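You operate a simulated robot arm through the tools that you are given. There is no shell and no other tool.

You run a simulated robot arm. Do the job below in one go: nothing can be reset, and whatever is moved stays where it is left.

JOB
Put things in order on the top of the blue cart. At the end: the green wiping pad from the top of the blue cart is on the brown small box (marked "PINS"); the lubricator cup from the top of the blue cart stands where the gold valve weight stood; the oil flask from the top of the blue cart stands on top of the silver bellows; the gold valve weight from the top of the blue cart stands where the green wiping pad stood; whatever was shut is shut again. Leave all else as you found it, and nothing knocked over.

It is judged by the outcome, as a careful person would: the job done as asked, and still so three seconds after it is handed in. It fails if anything else is knocked over, pushed out of place, dropped, spilled or broken.

ROBOT AND FRAMES
A 7-joint arm with a two-finger parallel gripper, fixed in place. Base frame: the origin is at the foot of the arm, x ahead of it, y to its left, z up. Lengths are in mm, angles in rad, forces in N, time in s.
With the tool pointing down near the work surface it reaches from about 100 to 660 mm from the base axis. Its first joint turns from -1.152 to 1.152 rad. Payload 1.57 kg.
The tool frame sits at the grasp point between the pads (the TCP): z along the fingers, y along the line on which they close. The tips reach 30 mm beyond it. The gripper opens to 80 mm. The fingers are 17 mm wide and 12 mm thick; the gripper's body (40 by 82 mm) begins 80 mm behind the TCP.
Orientation is told as [roll, pitch, yaw] about the base's x, y, z axes, in that order, counted from this pose: with the fingers straight down and closing along the base's y, the tool's x points along the base's -x, its y along +y and its z along -z.

CONTROLS
- The arm moves only by the tool send_rows. Its argument "moves" is a list of rows, each an object of numbers (a shift or turn left out is 0, a gripper value left out holds the last): "hand": the finger opening in mm, from 0 to 80; "tx", "ty", "tz": the shift along the base's x, y, z in mm; "ax", "ay", "az": the turn, a rotation vector about the base's x, y, z in rad. In form: [{"hand": .., "tx": .., "ty": .., "tz": .., "ax": .., "ay": .., "az": ..}, ...]. A call has 1 to 20 rows; each row shifts and turns the commanded pose from where the row before left it. A row lasts 0.2 s, in which the tool goes at most 50 mm and 0.15 rad; a call with a longer step from one row to the next is refused whole, and so is a gripper value outside its range. Where a pose cannot be reached the arm comes as near as it can. A force on the tool above 40 N (or 10 N above the force at the start of the call, whichever is more), or a blocked arm, ends the call early, and 0.2 s more pass. Each finger travels about 72 mm/s and halts on what it meets, pressing with about 37 N; the grip force reading is that of the motor and also rises with nothing between the fingers. The clock runs only during rows and for 0.2 s after the last one: add rows that do not move to give the fingers time. The reply holds the time, the measured pose of the TCP, the force on the tool along the base axes, the opening and the grip force, in the units named above and with some noise, with the torque about the TCP (base axes, N m) and any sound that the robot's microphone picked up.
- Cameras (640 x 400 px; columns grow to the right, rows downward): "scene" is fixed at [47.1, 430.4, 1421]; the picture's right is [-0.77, -0.64, 0.00], its down [-0.38, 0.46, -0.80] and it looks along [0.51, -0.62, -0.60] (base axes); focal length 341 px, centre (320, 200). "wrist" rides on the gripper at [72, -7, -122] in the tool frame; the picture's right is [0.09, 1.00, 0.00], its down [-0.84, 0.08, -0.54] and it looks along [-0.54, 0.05, 0.84] (tool axes); focal length 238 px, centre (320, 200). There is no depth. A picture from a camera that has moved, and an enlarged one, comes with that camera's place and axes in the base frame and with its lens. The place of the scene camera against the robot may be out by one fixed shift of up to 12 mm in any direction.
- camera(camera): a new picture of that camera. It takes no simulated time.
- zoom(camera, box): a new picture of the part [left, top, right, bottom] of that camera's present view, enlarged. It takes no simulated time.
- hand_in(): hands the job in; it is judged then, once.

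Places have to be worked out from the pictures, the camera data and where the tool is seen. Open the gripper and draw the arm clear of the work before you hand the job in, unless the task says otherwise.

The tools are called after "Request:" as a command line: name --argument value ..., lists and objects as JSON in quotes. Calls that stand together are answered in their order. send_rows: Moves the arm, as the interface text tells. Its arguments: {"type":"object","properties":{"moves":{"type":"array"}},"required":["moves"]} The other tools are called the same way: camera (camera) takes a picture; zoom (camera, box) takes an enlarged picture of a part of a camera's view; hand_in () hands the job in.

At the start:

```text
t: 0.0
tool_pos: [379.5, -93.7, 1181.5]
tool_rot: [0.001, 0.001, -0.001]
wrist_force: [-0.9, -0.1, -0.2]
ft_torque: [-0.02, -0.01, 0.0]
grip_width: 80.0
gripper_force: 0.2
```

scene: 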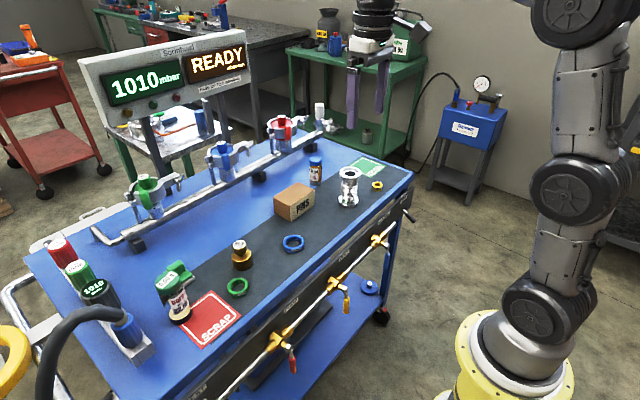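
wrist: 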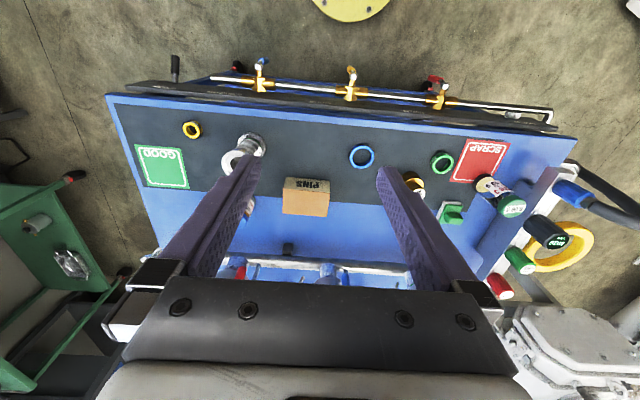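

I start by looking more closely at the cart top from both cameras before moving anything.

Request:
zoom --camera "scene" --box '[220, 130, 420, 255]'

Request:
zoom --camera "scene" --box '[30, 220, 270, 370]'

Request:
zoom --camera "scene" --box '[80, 20, 340, 183]'

Request:
zoom --camera "wrist" --box '[380, 120, 600, 257]'

```text
3.20 times, centred on (320, 192) of scene
camera zoom: at [47.1, 430.4, 1421.0], right [-0.77, -0.64, 0.0], down [-0.38, 0.46, -0.8], along [0.51, -0.62, -0.6], focal length 1092 px, centre (320, 224)
```

zoom: 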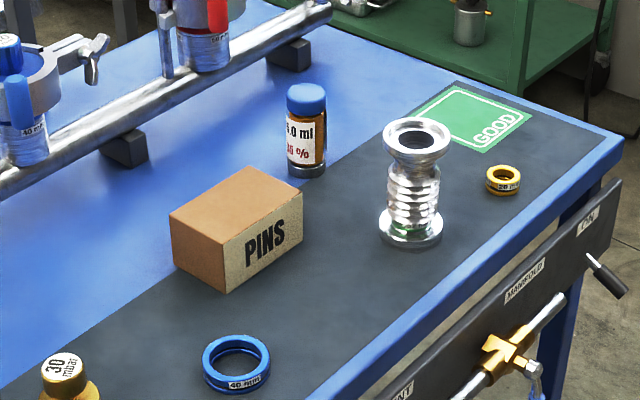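

```text
2.67 times, centred on (150, 295) of scene
camera zoom: at [47.1, 430.4, 1421.0], right [-0.77, -0.64, 0.0], down [-0.38, 0.46, -0.8], along [0.51, -0.62, -0.6], focal length 910 px, centre (773, -53)
```

zoom: 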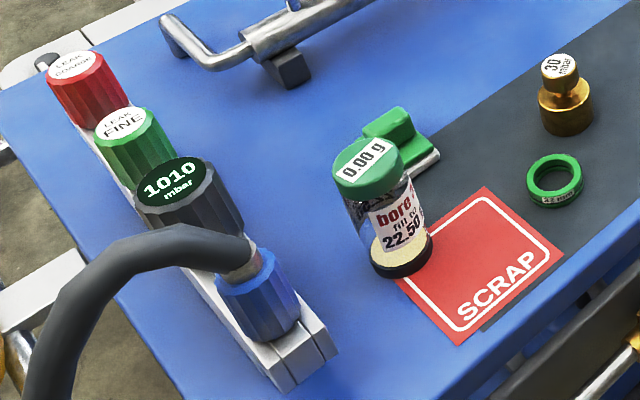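

```text
2.45 times, centred on (210, 102) of scene
camera zoom: at [47.1, 430.4, 1421.0], right [-0.77, -0.64, 0.0], down [-0.38, 0.46, -0.8], along [0.51, -0.62, -0.6], focal length 838 px, centre (590, 442)
```

zoom: 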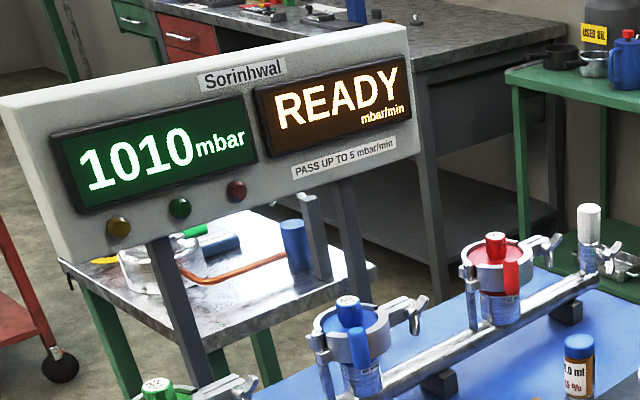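

```text
2.91 times, centred on (490, 188) of wrist
camera zoom: at [308.2, -100.5, 1302.8], right [-0.09, 1.0, 0.0], down [0.84, 0.08, 0.54], along [0.54, 0.05, -0.84], focal length 693 px, centre (-174, 234)
```

zoom: 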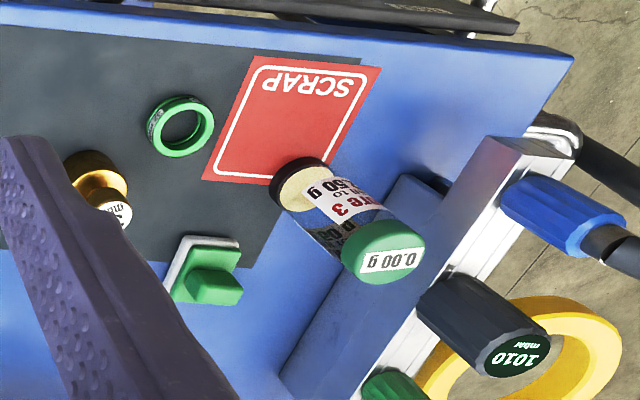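

I want to read the labels to tell the flask from the lubricator cup, and get precise pixel places of each item.

Request:
zoom --camera "scene" --box '[290, 145, 370, 215]'

Request:
zoom --camera "scene" --box '[145, 250, 225, 330]'

Request:
zoom --camera "wrist" --box '[110, 90, 330, 280]'

Request:
zoom --camera "scene" --box '[120, 100, 340, 240]'

```text
5.71 times, centred on (330, 180) of scene
camera zoom: at [47.1, 430.4, 1421.0], right [-0.77, -0.64, 0.0], down [-0.38, 0.46, -0.8], along [0.51, -0.62, -0.6], focal length 1951 px, centre (263, 314)
```

zoom: 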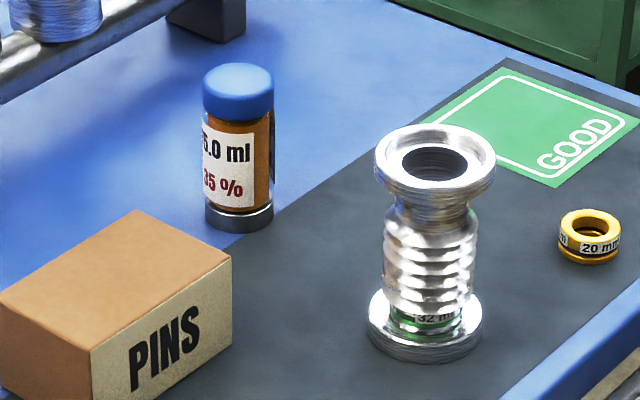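

```text
5.00 times, centred on (185, 290) of scene
camera zoom: at [47.1, 430.4, 1421.0], right [-0.77, -0.64, 0.0], down [-0.38, 0.46, -0.8], along [0.51, -0.62, -0.6], focal length 1707 px, centre (995, -250)
```

zoom: 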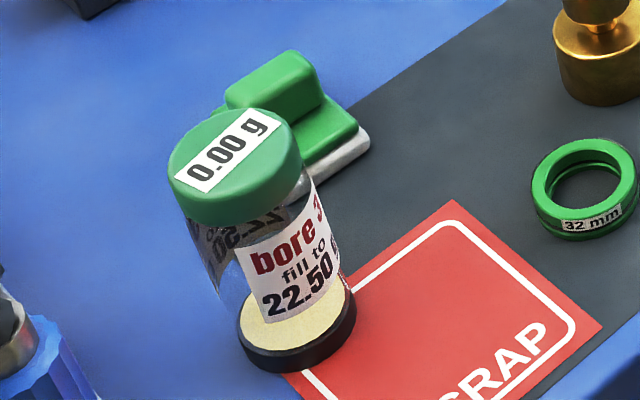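

```text
2.11 times, centred on (220, 185) of wrist
camera zoom: at [308.2, -100.5, 1302.8], right [-0.09, 1.0, 0.0], down [0.84, 0.08, 0.54], along [0.54, 0.05, -0.84], focal length 502 px, centre (530, 232)
```

zoom: 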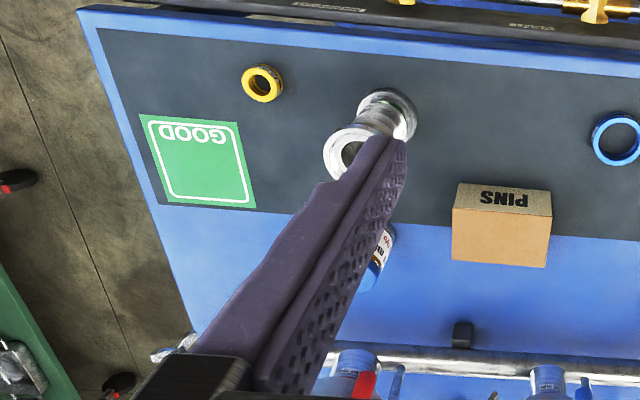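

```text
2.86 times, centred on (230, 170) of scene
camera zoom: at [47.1, 430.4, 1421.0], right [-0.77, -0.64, 0.0], down [-0.38, 0.46, -0.8], along [0.51, -0.62, -0.6], focal length 975 px, centre (577, 286)
```

zoom: 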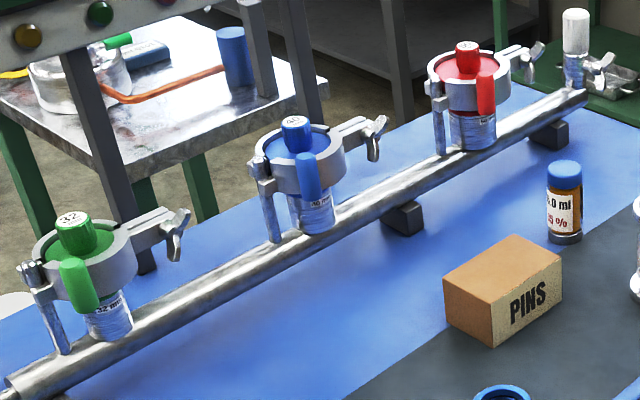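

The amber "5.0 ml" bottle looks like the oil flask and the clear capped cup the lubricator cup. I'll shift the wrist camera sideways (high above the cart) to get new angles and triangulate.

Request:
send_rows --moves '[{"tx": -15, "ty": 45}, {"tx": -15, "ty": 45}, {"tx": -15, "ty": 45}, {"tx": -15, "ty": 45}, {"ty": 30}, {}]'

```text
t: 1.4
tool_pos: [318.4, 117.0, 1181.1]
tool_rot: [0.001, -0.001, 0.0]
wrist_force: [0.2, -0.7, 0.5]
ft_torque: [-0.04, -0.03, 0.02]
grip_width: 79.9
gripper_force: 0.0
```

The arm is at about (318, 117, 1181). I take the wrist view from here.

Request:
camera --camera "wrist"

Request:
camera --camera "scene"

Request:
zoom --camera "wrist" --box '[220, 80, 440, 217]'

```text
taken
camera wrist: at [247.3, 111.4, 1303.2], right [-0.09, 1.0, 0.0], down [0.84, 0.08, 0.54], along [0.54, 0.05, -0.84], focal length 238 px, centre (320, 200)
```

wrist: 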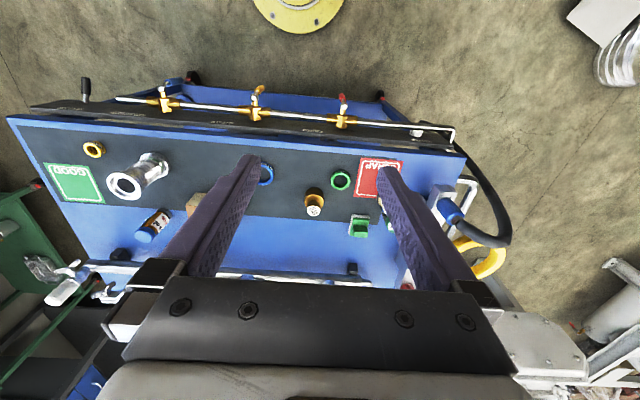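

```text
taken
```

scene: 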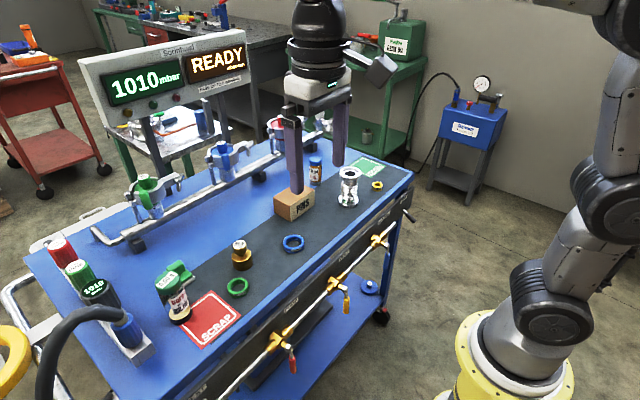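

```text
2.91 times, centred on (330, 148) of wrist
camera zoom: at [247.3, 111.4, 1303.2], right [-0.09, 1.0, 0.0], down [0.84, 0.08, 0.54], along [0.54, 0.05, -0.84], focal length 693 px, centre (291, 350)
```

zoom: 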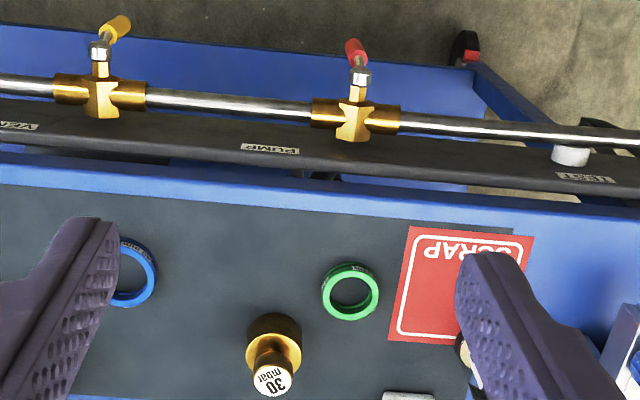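

Two wrist views give the mat corner at about (438, 216) and the cart top at z ≈ 827. I'll zoom on the other parts of this view.

Request:
zoom --camera "wrist" --box '[30, 120, 230, 280]'

Request:
zoom --camera "wrist" --box '[270, 150, 430, 260]'

```text
2.50 times, centred on (130, 200) of wrist
camera zoom: at [247.3, 111.4, 1303.2], right [-0.09, 1.0, 0.0], down [0.84, 0.08, 0.54], along [0.54, 0.05, -0.84], focal length 596 px, centre (795, 200)
```

zoom: 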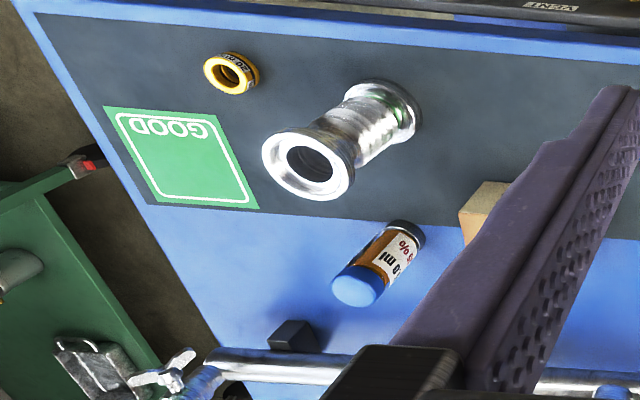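

```text
3.64 times, centred on (350, 205) of wrist
camera zoom: at [247.3, 111.4, 1303.2], right [-0.09, 1.0, 0.0], down [0.84, 0.08, 0.54], along [0.54, 0.05, -0.84], focal length 867 px, centre (211, 182)
```

zoom: 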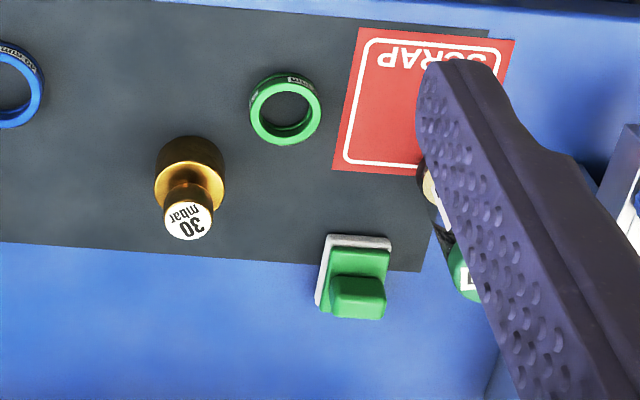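

From this view I judge: weight ≈ (541, 125), pad ≈ (605, 245), flask ≈ (625, -241), bellows ≈ (490, -221). I move closer over the pad/cup/weight cluster, staying well above everything.

Request:
send_rows --moves '[{"tx": 26, "ty": 19, "tz": -30}, {"tx": 26, "ty": 19, "tz": -30}, {"tx": 26, "ty": 19, "tz": -30}, {"tx": 26, "ty": 19, "tz": -30}, {"tx": 26, "ty": 17, "tz": -30}, {}]'

Request:
camera --camera "wrist"

```text
t: 2.8
tool_pos: [451.0, 211.4, 1032.2]
tool_rot: [-0.001, -0.001, 0.0]
wrist_force: [-0.1, 0.0, 0.0]
ft_torque: [0.01, -0.03, -0.02]
grip_width: 80.1
gripper_force: 0.0
```

```text
taken
camera wrist: at [378.9, 205.8, 1154.6], right [-0.09, 1.0, 0.0], down [0.84, 0.08, 0.54], along [0.54, 0.05, -0.84], focal length 238 px, centre (320, 200)
```

wrist: 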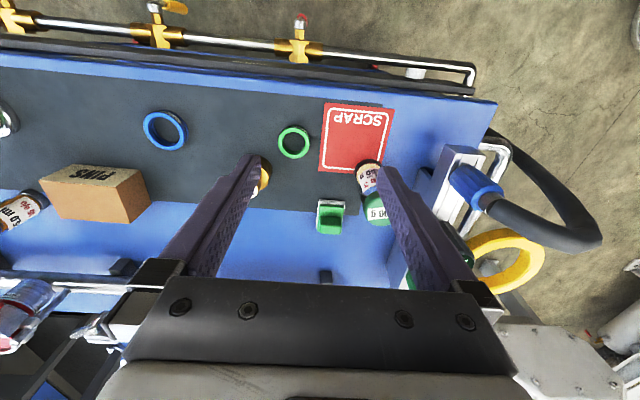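

The pad sits near the middle of the gap now. I zoom in on the pad/cup and on the box.

Request:
zoom --camera "wrist" --box '[290, 150, 410, 250]'

Request:
zoom --camera "wrist" --box '[0, 90, 210, 250]'

```text
4.00 times, centred on (350, 200) of wrist
camera zoom: at [378.9, 205.8, 1154.6], right [-0.09, 1.0, 0.0], down [0.84, 0.08, 0.54], along [0.54, 0.05, -0.84], focal length 953 px, centre (200, 200)
```

zoom: 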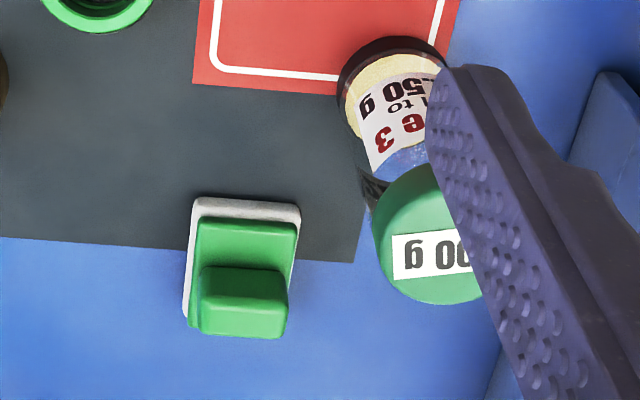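

```text
2.50 times, centred on (105, 170) of wrist
camera zoom: at [378.9, 205.8, 1154.6], right [-0.09, 1.0, 0.0], down [0.84, 0.08, 0.54], along [0.54, 0.05, -0.84], focal length 596 px, centre (858, 275)
```

zoom: 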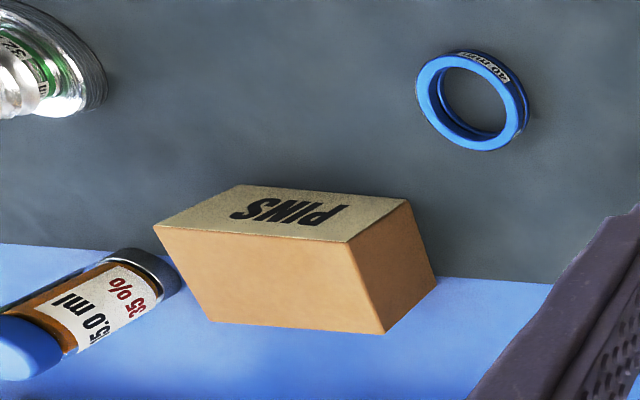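

Pad footprint is about x 590–650, y 223–267, with its grip block around (622, 246) topping at z ≈ 862; cup ≈ (534, 295), ~98 tall; box top x 559–621, y -150…-52, z ≈ 879. I move above the pad and check reach and alignment.

Request:
send_rows --moves '[{"tx": 37, "ty": 9, "tz": -18}, {"tx": 37, "ty": 9, "tz": -18}, {"tx": 37, "ty": 9, "tz": -18}, {"tx": 38, "ty": 7, "tz": -18}, {}]'

Request:
camera --camera "wrist"

Request:
zoom --camera "wrist" --box '[260, 80, 400, 180]'

Request:
camera --camera "scene"

```text
t: 4.0
tool_pos: [595.8, 241.9, 959.9]
tool_rot: [0.0, 0.0, 0.0]
wrist_force: [-0.4, 0.0, 0.3]
ft_torque: [-0.01, 0.04, 0.02]
grip_width: 80.0
gripper_force: 0.2
out of reach, approached as far as the arm can: row 4
```

```text
taken
camera wrist: at [523.6, 236.0, 1082.3], right [-0.09, 1.0, 0.0], down [0.84, 0.08, 0.54], along [0.54, 0.05, -0.84], focal length 238 px, centre (320, 200)
```

wrist: 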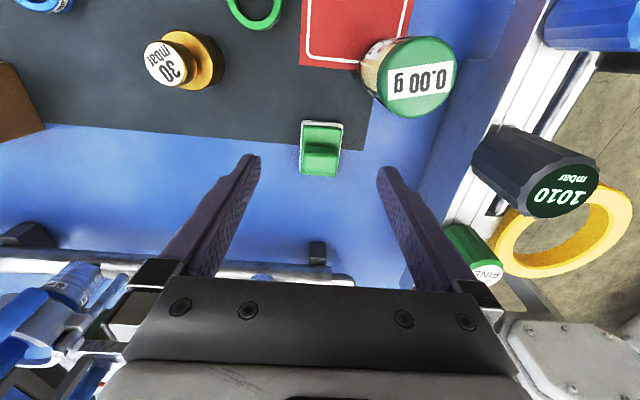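

```text
4.00 times, centred on (330, 130) of wrist
camera zoom: at [523.6, 236.0, 1082.3], right [-0.09, 1.0, 0.0], down [0.84, 0.08, 0.54], along [0.54, 0.05, -0.84], focal length 953 px, centre (280, 480)
```

zoom: 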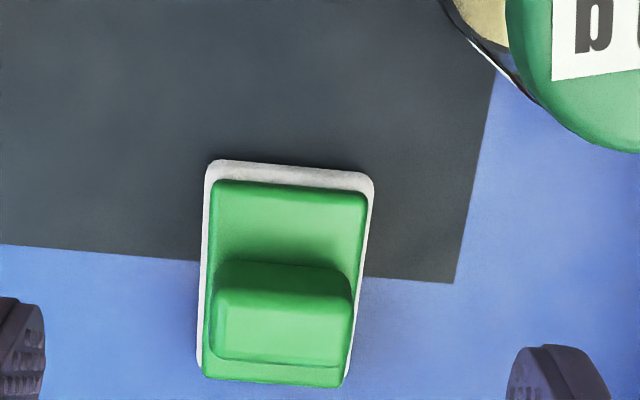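

```text
taken
```

scene: 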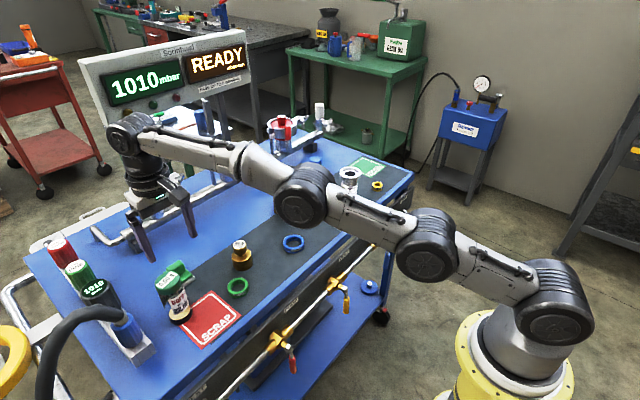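

The pad centre works out to (619, 245.5), aligned with the axes, grip block x 611–630, y 230–262. Reach was a bit short at z 960; it should grow lower down, so I lower to z ≈ 905 (tips above the pad) and try to go out.

Request:
send_rows --moves '[{"tz": -28}, {"tz": -28}, {}]'

```text
t: 4.8
tool_pos: [594.4, 241.3, 900.8]
tool_rot: [-0.002, 0.001, -0.001]
wrist_force: [-0.3, 0.0, 0.3]
ft_torque: [-0.02, 0.0, 0.01]
grip_width: 80.2
gripper_force: 0.0
```

Now I try to step outward to (619, 245.5) at this height.

Request:
send_rows --moves '[{"tx": 12, "ty": 2}, {"tx": 12, "ty": 2}, {}]'

```text
t: 5.6
tool_pos: [606.5, 243.5, 902.4]
tool_rot: [0.001, 0.001, 0.001]
wrist_force: [0.0, 0.3, -1.4]
ft_torque: [0.02, 0.0, 0.01]
grip_width: 79.9
gripper_force: 0.0
out of reach, approached as far as the arm can: row 2
```

Reach ends at radius ≈ 653 with the tool vertical. I tilt the fingers slightly outward (0.15 rad about y, which keeps the pads' closing line along y) and then go out again.

Request:
send_rows --moves '[{"ay": -0.07}, {"ay": -0.07}, {"tx": 6, "ty": 1}, {"tx": 5, "ty": 1}, {}]'

Request:
camera --camera "wrist"

Request:
camera --camera "scene"

```text
t: 6.8
tool_pos: [619.1, 245.8, 901.2]
tool_rot: [-0.002, -0.141, 0.001]
wrist_force: [-0.2, 0.1, 0.1]
ft_torque: [0.01, -0.01, 0.03]
grip_width: 79.9
gripper_force: 0.0
```

```text
taken
camera wrist: at [531.2, 240.2, 1012.1], right [-0.09, 1.0, -0.01], down [0.75, 0.08, 0.65], along [0.65, 0.05, -0.76], focal length 238 px, centre (320, 200)
```

wrist: 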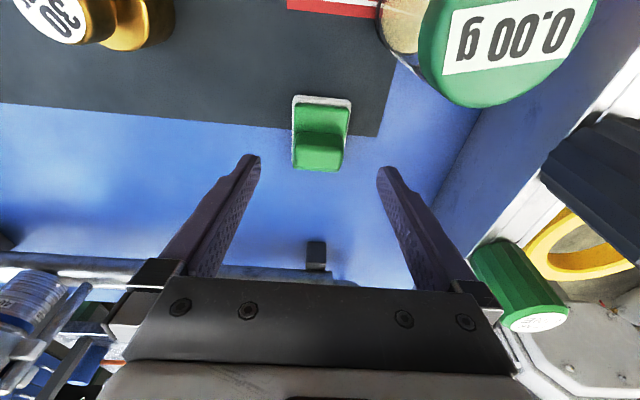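

```text
taken
```

scene: 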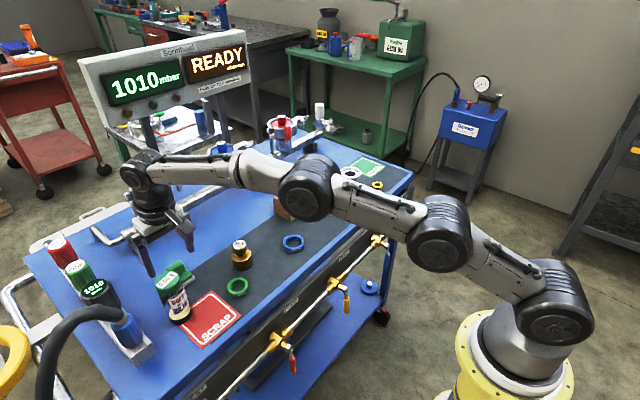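

Tilted, the tool reaches (619, 246) and the pad's block is centred between the fingers. I lower so the tips come just above the pad's base plate (TCP z ≈ 877), then close on the block.

Request:
send_rows --moves '[{"tx": -0.5, "tz": -12}, {"tx": -0.5, "tz": -12}, {}, {}]'

Request:
camera --camera "wrist"

Request:
zoom --camera "wrist" --box '[240, 90, 400, 210]'

```text
t: 7.8
tool_pos: [619.4, 246.5, 875.7]
tool_rot: [0.001, -0.141, -0.001]
wrist_force: [-0.4, -0.2, 0.4]
ft_torque: [-0.02, 0.0, -0.02]
grip_width: 79.9
gripper_force: 0.1
```

```text
taken
camera wrist: at [530.7, 240.4, 987.5], right [-0.09, 1.0, -0.01], down [0.75, 0.08, 0.65], along [0.65, 0.05, -0.76], focal length 238 px, centre (320, 200)
```

wrist: 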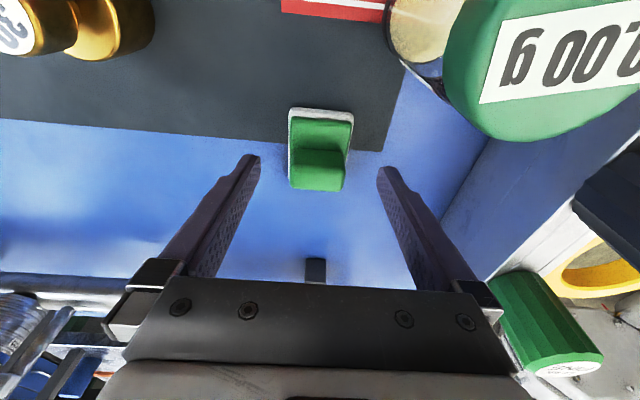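

```text
3.33 times, centred on (320, 150) of wrist
camera zoom: at [530.7, 240.4, 987.5], right [-0.09, 1.0, -0.01], down [0.75, 0.08, 0.65], along [0.65, 0.05, -0.76], focal length 794 px, centre (320, 367)
```

zoom: 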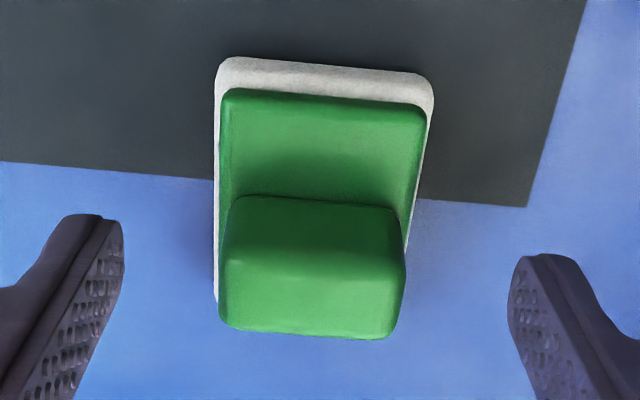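

The block lies midway between the fingertips. Closing the gripper.

Request:
send_rows --moves '[{"hand": 20}, {}, {}, {}, {}]'

Request:
zoom --camera "wrist" --box '[240, 90, 400, 210]'

```text
t: 9.0
tool_pos: [618.0, 247.6, 877.2]
tool_rot: [0.0, -0.139, 0.001]
wrist_force: [-0.2, -0.3, -1.0]
ft_torque: [-0.04, -0.01, -0.01]
grip_width: 35.0
gripper_force: 36.8
```

```text
3.33 times, centred on (320, 150) of wrist
camera zoom: at [530.7, 240.4, 987.6], right [-0.09, 1.0, -0.01], down [0.75, 0.08, 0.65], along [0.65, 0.05, -0.76], focal length 794 px, centre (320, 367)
```

zoom: 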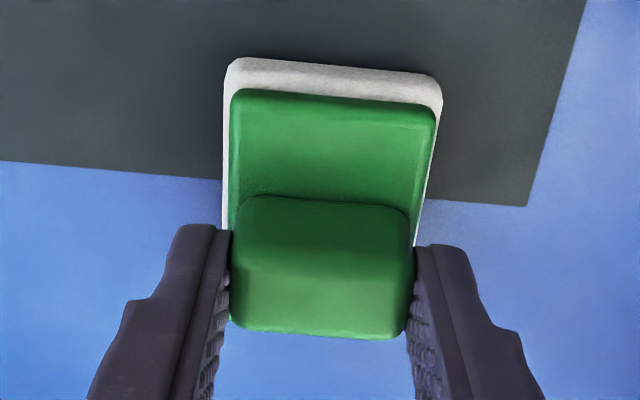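

The grip reads 35 mm with 37 N, so the block is held. I lift straight up, draw in a little, and carry the pad across at height toward the box (centre ≈ (590, -101)).

Request:
send_rows --moves '[{"tz": 20}, {"tz": 30, "tx": -6}, {"tz": 40, "tx": -11}, {"tz": 10, "ty": -35, "tx": -11}, {"ty": -44}, {"ty": -44}, {"ty": -44}, {"ty": -44}, {"ty": -44}, {"ty": -44}, {"ty": -30}, {"ty": -18}, {}]'

Request:
camera --camera "wrist"

Request:
camera --camera "scene"

```text
t: 11.8
tool_pos: [590.4, -102.1, 977.1]
tool_rot: [0.001, -0.141, 0.001]
wrist_force: [0.9, 0.2, 0.4]
ft_torque: [-0.05, -0.03, 0.0]
grip_width: 20.0
gripper_force: 0.1
```

```text
taken
camera wrist: at [502.3, -108.4, 1089.0], right [-0.09, 1.0, -0.01], down [0.75, 0.08, 0.65], along [0.65, 0.05, -0.76], focal length 238 px, centre (320, 200)
```

wrist: 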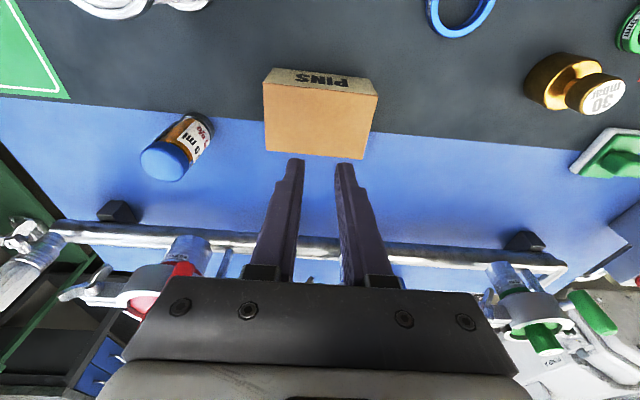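

```text
taken
```

scene: 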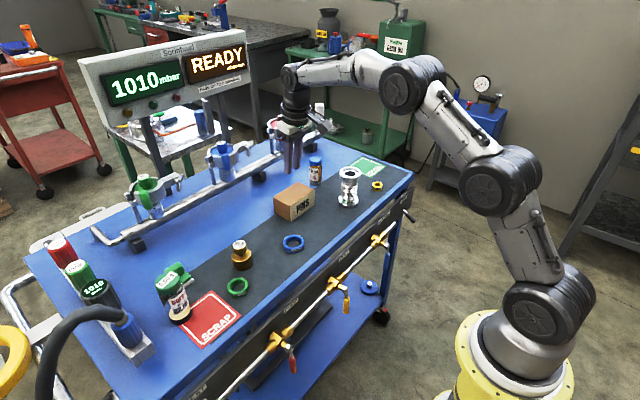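

The pad slipped out on lifting (opening fell to 20 mm) and seems still to lie at its old spot. I check it closely.

Request:
zoom --camera "scene" --box '[130, 240, 250, 330]'

Request:
zoom --camera "wrist" --box '[500, 20, 640, 200]'

```text
4.44 times, centred on (190, 285) of scene
camera zoom: at [47.2, 430.3, 1421.0], right [-0.77, -0.64, 0.0], down [-0.38, 0.46, -0.8], along [0.51, -0.62, -0.6], focal length 1517 px, centre (898, -178)
```

zoom: 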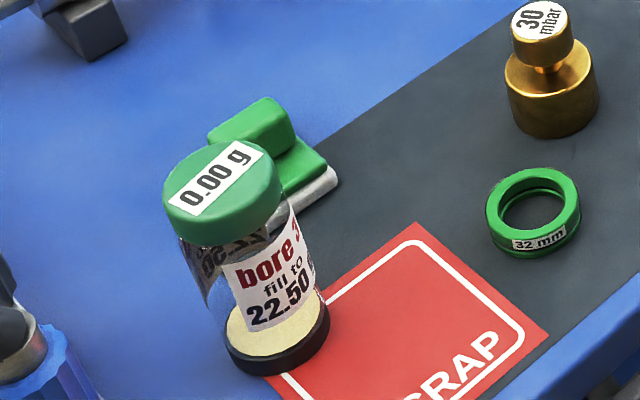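

```text
2.22 times, centred on (570, 110) of wrist
camera zoom: at [502.3, -108.4, 1089.0], right [-0.09, 1.0, -0.01], down [0.75, 0.08, 0.65], along [0.65, 0.05, -0.76], focal length 530 px, centre (-236, 400)
```

zoom: 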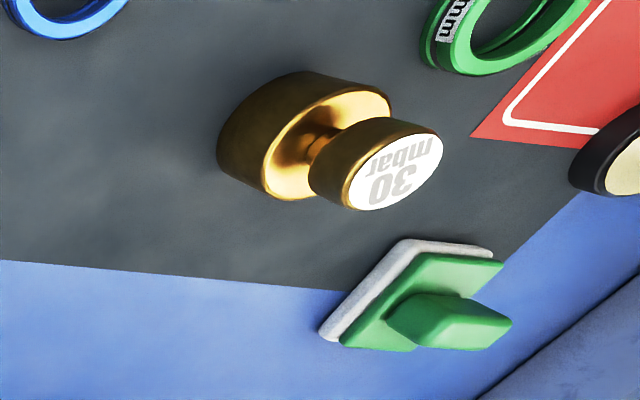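

The pad is flat and only a few mm from its start; the tips probably wedged on the base plate's edge rather than the block. I open the gripper and go back above the pad to re-measure it.

Request:
send_rows --moves '[{"hand": 80, "ty": 30}, {"ty": 44}, {"ty": 44}, {"ty": 44}, {"ty": 44}, {"ty": 44}, {"ty": 44, "tz": -10}, {"ty": 34, "tx": 8, "tz": -15}, {"ty": 20, "tx": 8, "tz": -20}, {}]'

Request:
camera --camera "wrist"

Request:
zoom --camera "wrist" --box '[250, 60, 410, 180]'

```text
t: 14.0
tool_pos: [606.1, 245.9, 931.3]
tool_rot: [-0.001, -0.139, -0.001]
wrist_force: [0.3, 0.6, 0.1]
ft_torque: [0.02, 0.02, 0.0]
grip_width: 79.9
gripper_force: 0.0
```

```text
taken
camera wrist: at [517.8, 240.0, 1042.3], right [-0.09, 1.0, -0.01], down [0.75, 0.08, 0.65], along [0.65, 0.05, -0.76], focal length 238 px, centre (320, 200)
```

wrist: 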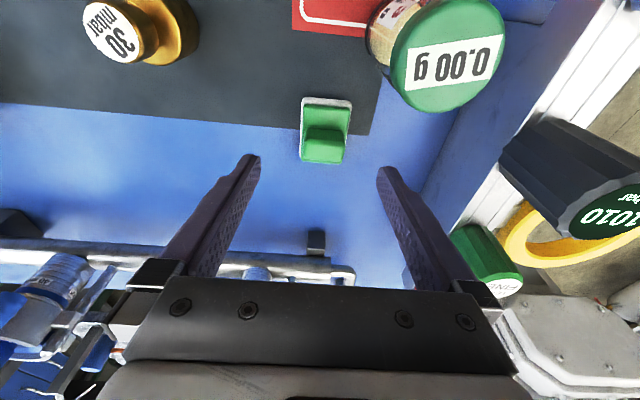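

```text
3.33 times, centred on (330, 120) of wrist
camera zoom: at [517.8, 240.0, 1042.3], right [-0.09, 1.0, -0.01], down [0.75, 0.08, 0.65], along [0.65, 0.05, -0.76], focal length 794 px, centre (287, 467)
```

zoom: 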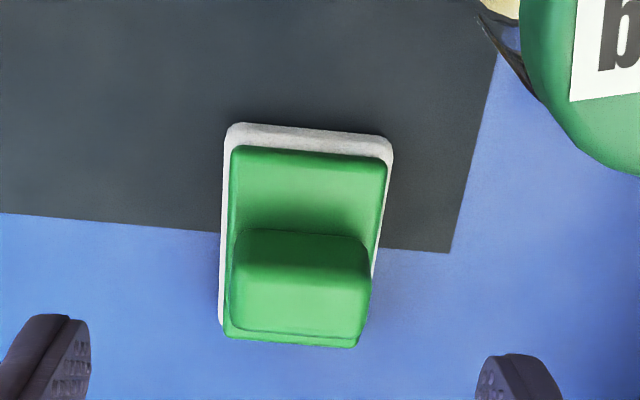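

The pad's centre is now about (618, 249), still square. I go down a bit higher than before (TCP z ≈ 882) so the tips meet only the block, and close.

Request:
send_rows --moves '[{"tz": -20, "tx": 4, "ty": 1}, {"tz": -17, "tx": 4, "ty": 1}, {"tz": -12, "tx": 4, "ty": 1}, {}, {}]'

Request:
zoom --camera "wrist" --box '[240, 90, 400, 210]'

```text
t: 15.2
tool_pos: [617.9, 250.3, 882.0]
tool_rot: [0.0, -0.139, 0.0]
wrist_force: [-0.8, -0.4, -0.6]
ft_torque: [0.0, -0.04, -0.02]
grip_width: 79.7
gripper_force: 0.1
```

```text
3.33 times, centred on (320, 150) of wrist
camera zoom: at [529.4, 244.2, 994.2], right [-0.09, 1.0, -0.01], down [0.75, 0.08, 0.65], along [0.65, 0.05, -0.76], focal length 794 px, centre (320, 367)
```

zoom: 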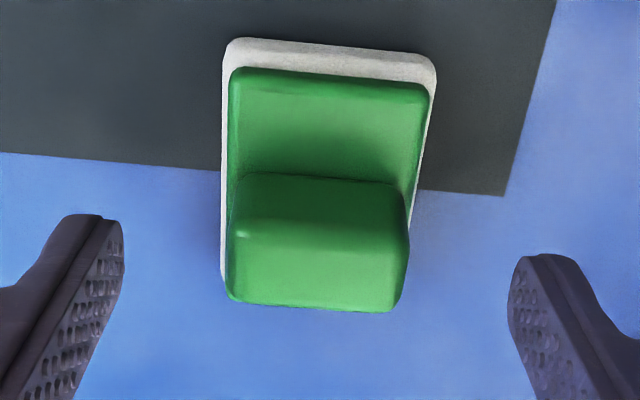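

The block is centred between the tips. Closing and checking the width.

Request:
send_rows --moves '[{"hand": 10}, {}, {}, {}, {}]'

Request:
zoom --camera "wrist" --box '[240, 90, 400, 210]'

Request:
zoom --camera "scene" --box '[130, 210, 230, 290]'

```text
t: 16.4
tool_pos: [616.3, 250.6, 883.7]
tool_rot: [0.0, -0.139, 0.001]
wrist_force: [-0.9, 0.1, 0.2]
ft_torque: [-0.05, 0.03, 0.02]
grip_width: 35.0
gripper_force: 36.9
```

```text
3.33 times, centred on (320, 150) of wrist
camera zoom: at [529.4, 244.3, 994.3], right [-0.09, 1.0, -0.01], down [0.75, 0.08, 0.65], along [0.65, 0.05, -0.76], focal length 794 px, centre (320, 367)
```

zoom: 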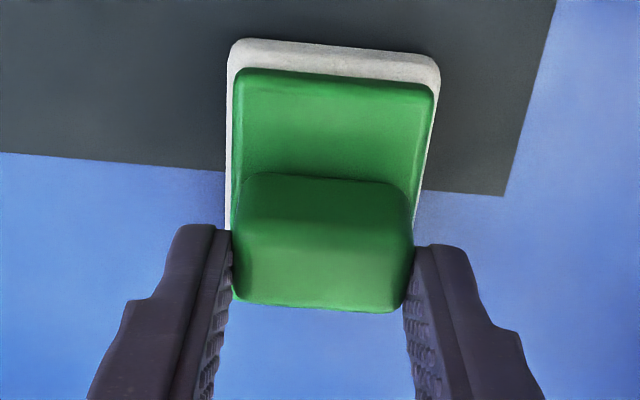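

```text
5.00 times, centred on (180, 250) of scene
camera zoom: at [47.1, 430.4, 1421.0], right [-0.77, -0.64, 0.0], down [-0.38, 0.46, -0.8], along [0.51, -0.62, -0.6], focal length 1707 px, centre (1020, -50)
```

zoom: 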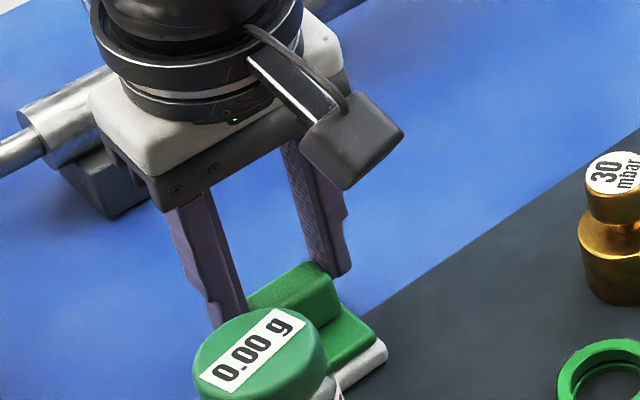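

Width again 35.0 mm, so that is the block itself. I look closer from the scene camera at how deep the tips sit on the block.

Request:
zoom --camera "scene" --box '[160, 235, 210, 275]'

Request:
zoom --camera "wrist" --box '[280, 100, 360, 200]'

```text
10.00 times, centred on (185, 255) of scene
camera zoom: at [47.1, 430.4, 1421.0], right [-0.77, -0.64, 0.0], down [-0.38, 0.46, -0.8], along [0.51, -0.62, -0.6], focal length 3414 px, centre (1670, -350)
```

zoom: 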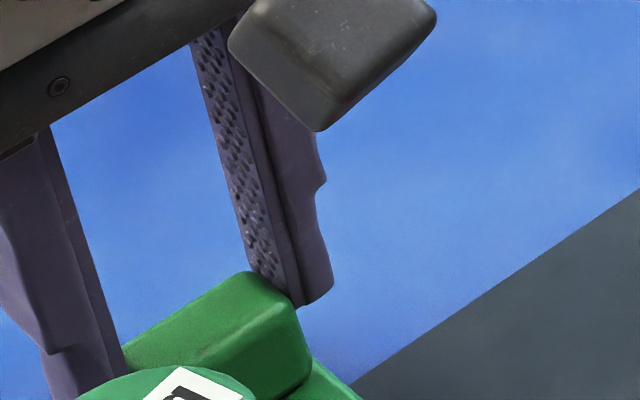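

```text
4.00 times, centred on (320, 150) of wrist
camera zoom: at [529.4, 244.3, 994.3], right [-0.09, 1.0, -0.01], down [0.75, 0.08, 0.65], along [0.65, 0.05, -0.76], focal length 953 px, centre (320, 400)
```

zoom: 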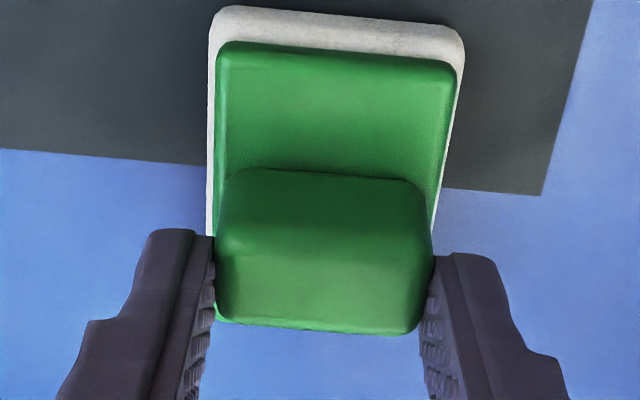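

The scene view shows the tips only bite the top few mm of the block: the block top is near z ≈ 855, so the cart top is lower than I took it (~817). I reopen, go 13 mm deeper and look again.

Request:
send_rows --moves '[{"hand": 60}, {}, {"tz": -7, "tx": 0.5}, {"tz": -6, "tx": 0.5}, {}]'

Request:
zoom --camera "scene" --box '[160, 235, 210, 275]'

Request:
zoom --camera "wrist" --box '[280, 100, 360, 200]'

```text
t: 17.6
tool_pos: [619.0, 252.1, 869.3]
tool_rot: [0.0, -0.14, -0.001]
wrist_force: [-0.1, -0.6, 0.3]
ft_torque: [0.0, 0.01, -0.01]
grip_width: 60.0
gripper_force: 0.0
```

```text
10.00 times, centred on (185, 255) of scene
camera zoom: at [47.1, 430.4, 1421.0], right [-0.77, -0.64, 0.0], down [-0.38, 0.46, -0.8], along [0.51, -0.62, -0.6], focal length 3414 px, centre (1670, -350)
```

zoom: 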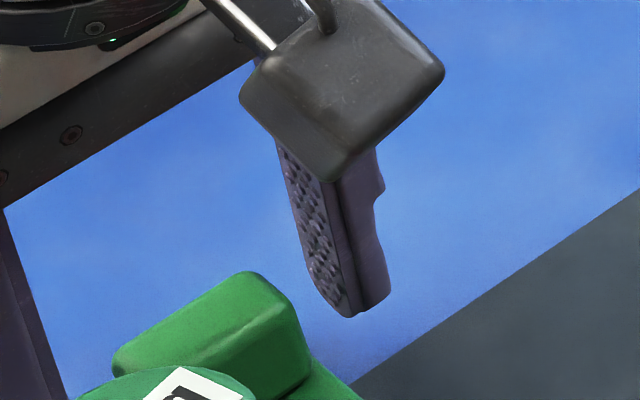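

```text
4.00 times, centred on (320, 150) of wrist
camera zoom: at [531.5, 244.6, 980.4], right [-0.09, 1.0, -0.01], down [0.75, 0.08, 0.65], along [0.65, 0.05, -0.76], focal length 953 px, centre (320, 400)
```

zoom: 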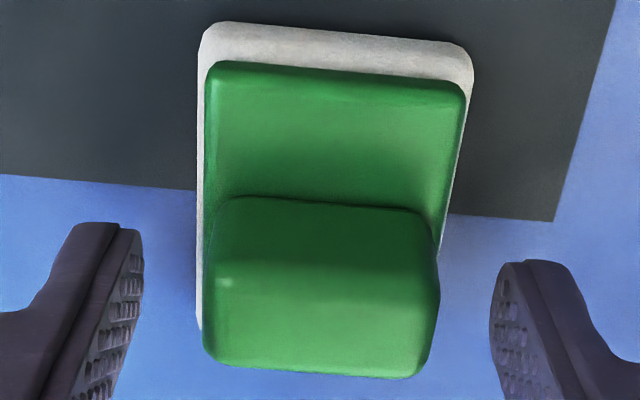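

The pad is undisturbed and the tips are deeper now. Closing, then I will do a small test lift.

Request:
send_rows --moves '[{"hand": 10}, {}, {}, {}, {}]'

Request:
zoom --camera "scene" --box '[160, 235, 210, 275]'

```text
t: 18.8
tool_pos: [620.1, 251.9, 869.4]
tool_rot: [0.001, -0.139, 0.0]
wrist_force: [0.3, 1.3, -0.5]
ft_torque: [0.04, -0.02, -0.01]
grip_width: 39.5
gripper_force: 36.9
```

```text
10.00 times, centred on (185, 255) of scene
camera zoom: at [47.2, 430.4, 1421.0], right [-0.77, -0.64, 0.0], down [-0.38, 0.46, -0.8], along [0.51, -0.62, -0.6], focal length 3414 px, centre (1670, -350)
```

zoom: 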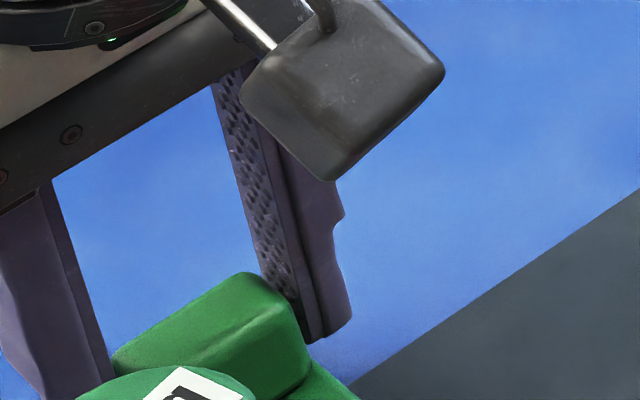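

The width is now 39.5 mm – perhaps the tips are on the base plate's side. I test with a slow 6 mm lift and watch the width.

Request:
send_rows --moves '[{"tz": 1.5}, {"tz": 1.5}, {"tz": 1.5}, {"tz": 1.5}, {}]'

Request:
zoom --camera "scene" --box '[160, 235, 210, 275]'

Request:
zoom --camera "wrist" --box '[280, 100, 360, 200]'

```text
t: 20.0
tool_pos: [620.1, 251.5, 876.5]
tool_rot: [-0.003, -0.139, -0.001]
wrist_force: [-0.6, -0.4, -0.5]
ft_torque: [0.01, -0.04, 0.02]
grip_width: 39.8
gripper_force: 37.2
```

```text
10.00 times, centred on (185, 255) of scene
camera zoom: at [47.2, 430.4, 1421.0], right [-0.77, -0.64, 0.0], down [-0.38, 0.46, -0.8], along [0.51, -0.62, -0.6], focal length 3414 px, centre (1670, -350)
```

zoom: 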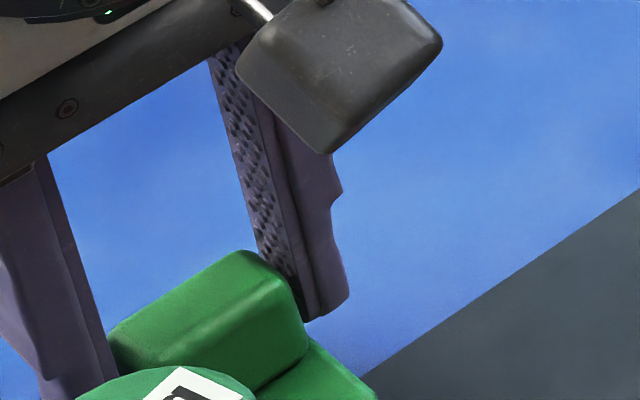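

```text
4.00 times, centred on (320, 150) of wrist
camera zoom: at [530.9, 243.8, 987.1], right [-0.09, 1.0, -0.01], down [0.75, 0.08, 0.65], along [0.65, 0.05, -0.76], focal length 953 px, centre (320, 400)
```

zoom: 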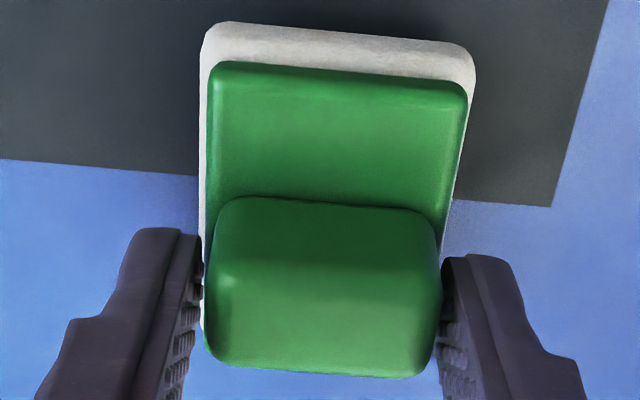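

The pad rises with the fingers (39.8 mm, held by its base sides), but only by the tip ends. I set it back, take a slightly deeper bite (4 mm) for safety, and close again.

Request:
send_rows --moves '[{"tz": -3}, {"tz": -3}, {}, {"hand": 60}, {}, {}, {"tz": -2}, {"tz": -2}, {}, {"hand": 10}, {}, {}, {}, {}]'

Request:
zoom --camera "scene" --box '[160, 235, 210, 275]'

Request:
zoom --camera "wrist" --box '[280, 100, 360, 200]'

```text
t: 23.0
tool_pos: [618.5, 251.0, 866.8]
tool_rot: [0.001, -0.139, 0.001]
wrist_force: [-0.3, 0.4, 0.0]
ft_torque: [0.01, -0.02, 0.0]
grip_width: 40.1
gripper_force: 36.9
```

```text
10.00 times, centred on (185, 255) of scene
camera zoom: at [47.2, 430.4, 1421.0], right [-0.77, -0.64, 0.0], down [-0.38, 0.46, -0.8], along [0.51, -0.62, -0.6], focal length 3414 px, centre (1670, -350)
```

zoom: 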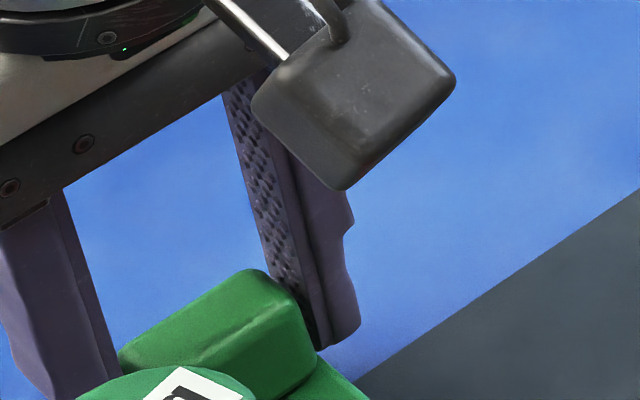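

```text
4.00 times, centred on (320, 150) of wrist
camera zoom: at [531.1, 243.3, 977.3], right [-0.09, 1.0, -0.01], down [0.75, 0.08, 0.65], along [0.65, 0.05, -0.76], focal length 953 px, centre (320, 400)
```

zoom: 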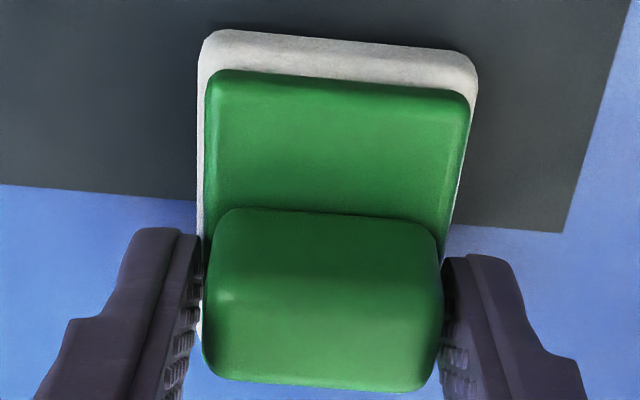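

Grip is 40.1 mm and steady. I lift gently, then check.

Request:
send_rows --moves '[{"tz": 3}, {"tz": 5}, {"tz": 8}, {"tz": 12}, {"tz": 16, "tx": -3}, {"tz": 20, "tx": -6}, {"tz": 20, "tx": -8}, {"tz": 14, "tx": -8}, {"tz": 6}, {}]'

Request:
camera --camera "wrist"

Request:
camera --camera "scene"

```text
t: 25.2
tool_pos: [593.3, 249.4, 971.7]
tool_rot: [0.001, -0.14, 0.0]
wrist_force: [-0.3, 0.2, -1.1]
ft_torque: [0.0, 0.0, 0.02]
grip_width: 39.7
gripper_force: 36.7
```

```text
taken
camera wrist: at [506.6, 243.2, 1081.9], right [-0.09, 1.0, -0.01], down [0.75, 0.08, 0.65], along [0.65, 0.05, -0.76], focal length 238 px, centre (320, 200)
```

wrist: 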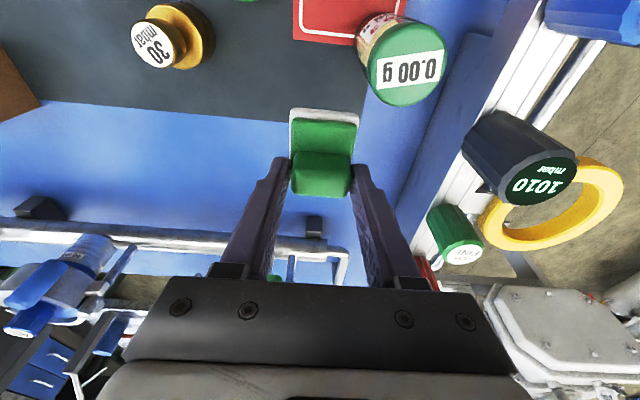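

```text
taken
```

scene: 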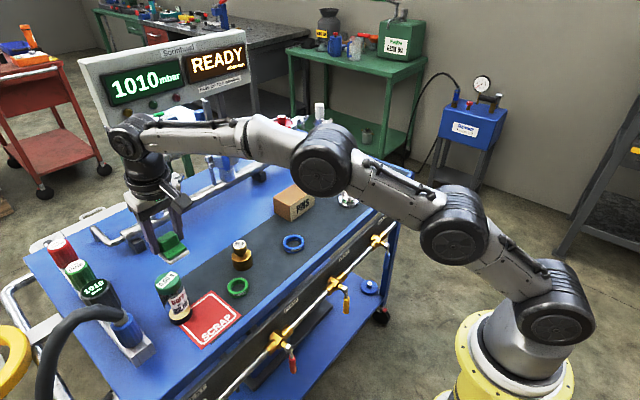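

The pad is held securely at height. I carry it across to the box gently.

Request:
send_rows --moves '[{"ty": -15}, {"ty": -30, "tx": -1}, {"ty": -40, "tx": -1}, {"ty": -42, "tx": -1}, {"ty": -42, "tx": -1}, {"ty": -42, "tx": -1}, {"ty": -42}, {"ty": -42}, {"ty": -30}, {"ty": -18}, {"ty": -8}, {}]'

Request:
camera --camera "wrist"

Request:
camera --camera "scene"

```text
t: 27.8
tool_pos: [590.7, -100.4, 971.4]
tool_rot: [0.0, -0.138, 0.001]
wrist_force: [0.0, 0.0, -1.3]
ft_torque: [0.02, 0.01, 0.0]
grip_width: 39.7
gripper_force: 36.8
```

```text
taken
camera wrist: at [501.7, -106.2, 1082.3], right [-0.09, 1.0, -0.01], down [0.75, 0.08, 0.65], along [0.65, 0.05, -0.76], focal length 238 px, centre (320, 200)
```

wrist: 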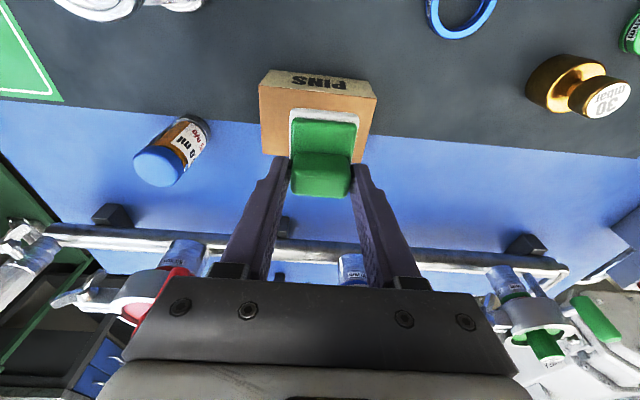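

```text
taken
```

scene: 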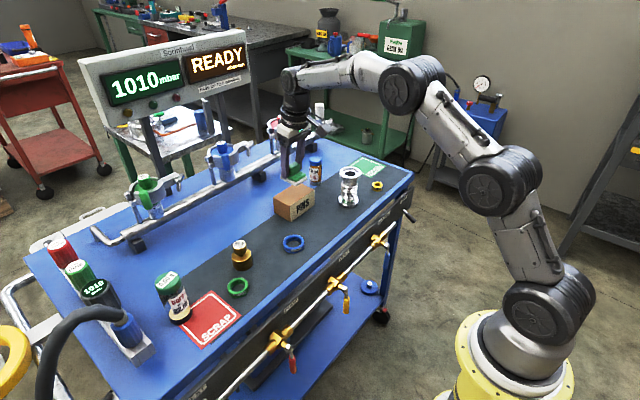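

The pad is above the box. I zoom to compare pad and box edges before lowering.

Request:
zoom --camera "wrist" --box '[240, 60, 400, 210]'

Request:
zoom --camera "scene" --box '[260, 140, 340, 230]'

```text
2.67 times, centred on (320, 135) of wrist
camera zoom: at [501.7, -106.2, 1082.3], right [-0.09, 1.0, -0.01], down [0.75, 0.08, 0.65], along [0.65, 0.05, -0.76], focal length 636 px, centre (320, 373)
```

zoom: 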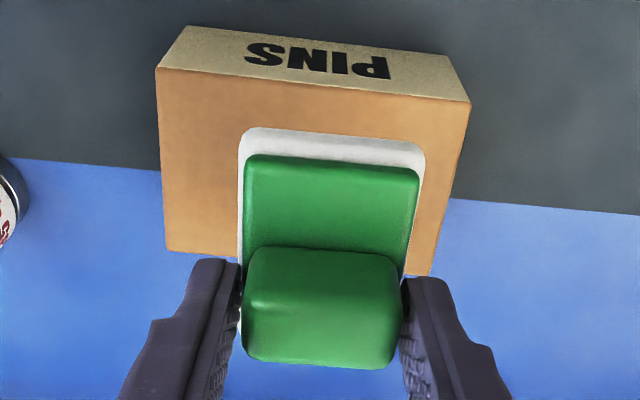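

```text
4.44 times, centred on (300, 185) of scene
camera zoom: at [47.2, 430.3, 1421.0], right [-0.77, -0.64, 0.0], down [-0.38, 0.46, -0.8], along [0.51, -0.62, -0.6], focal length 1517 px, centre (409, 267)
```

zoom: 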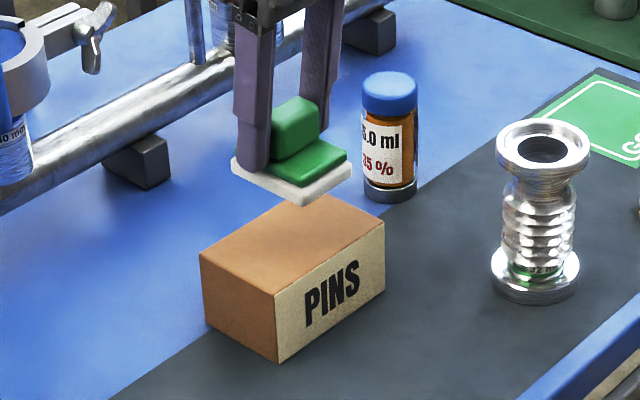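

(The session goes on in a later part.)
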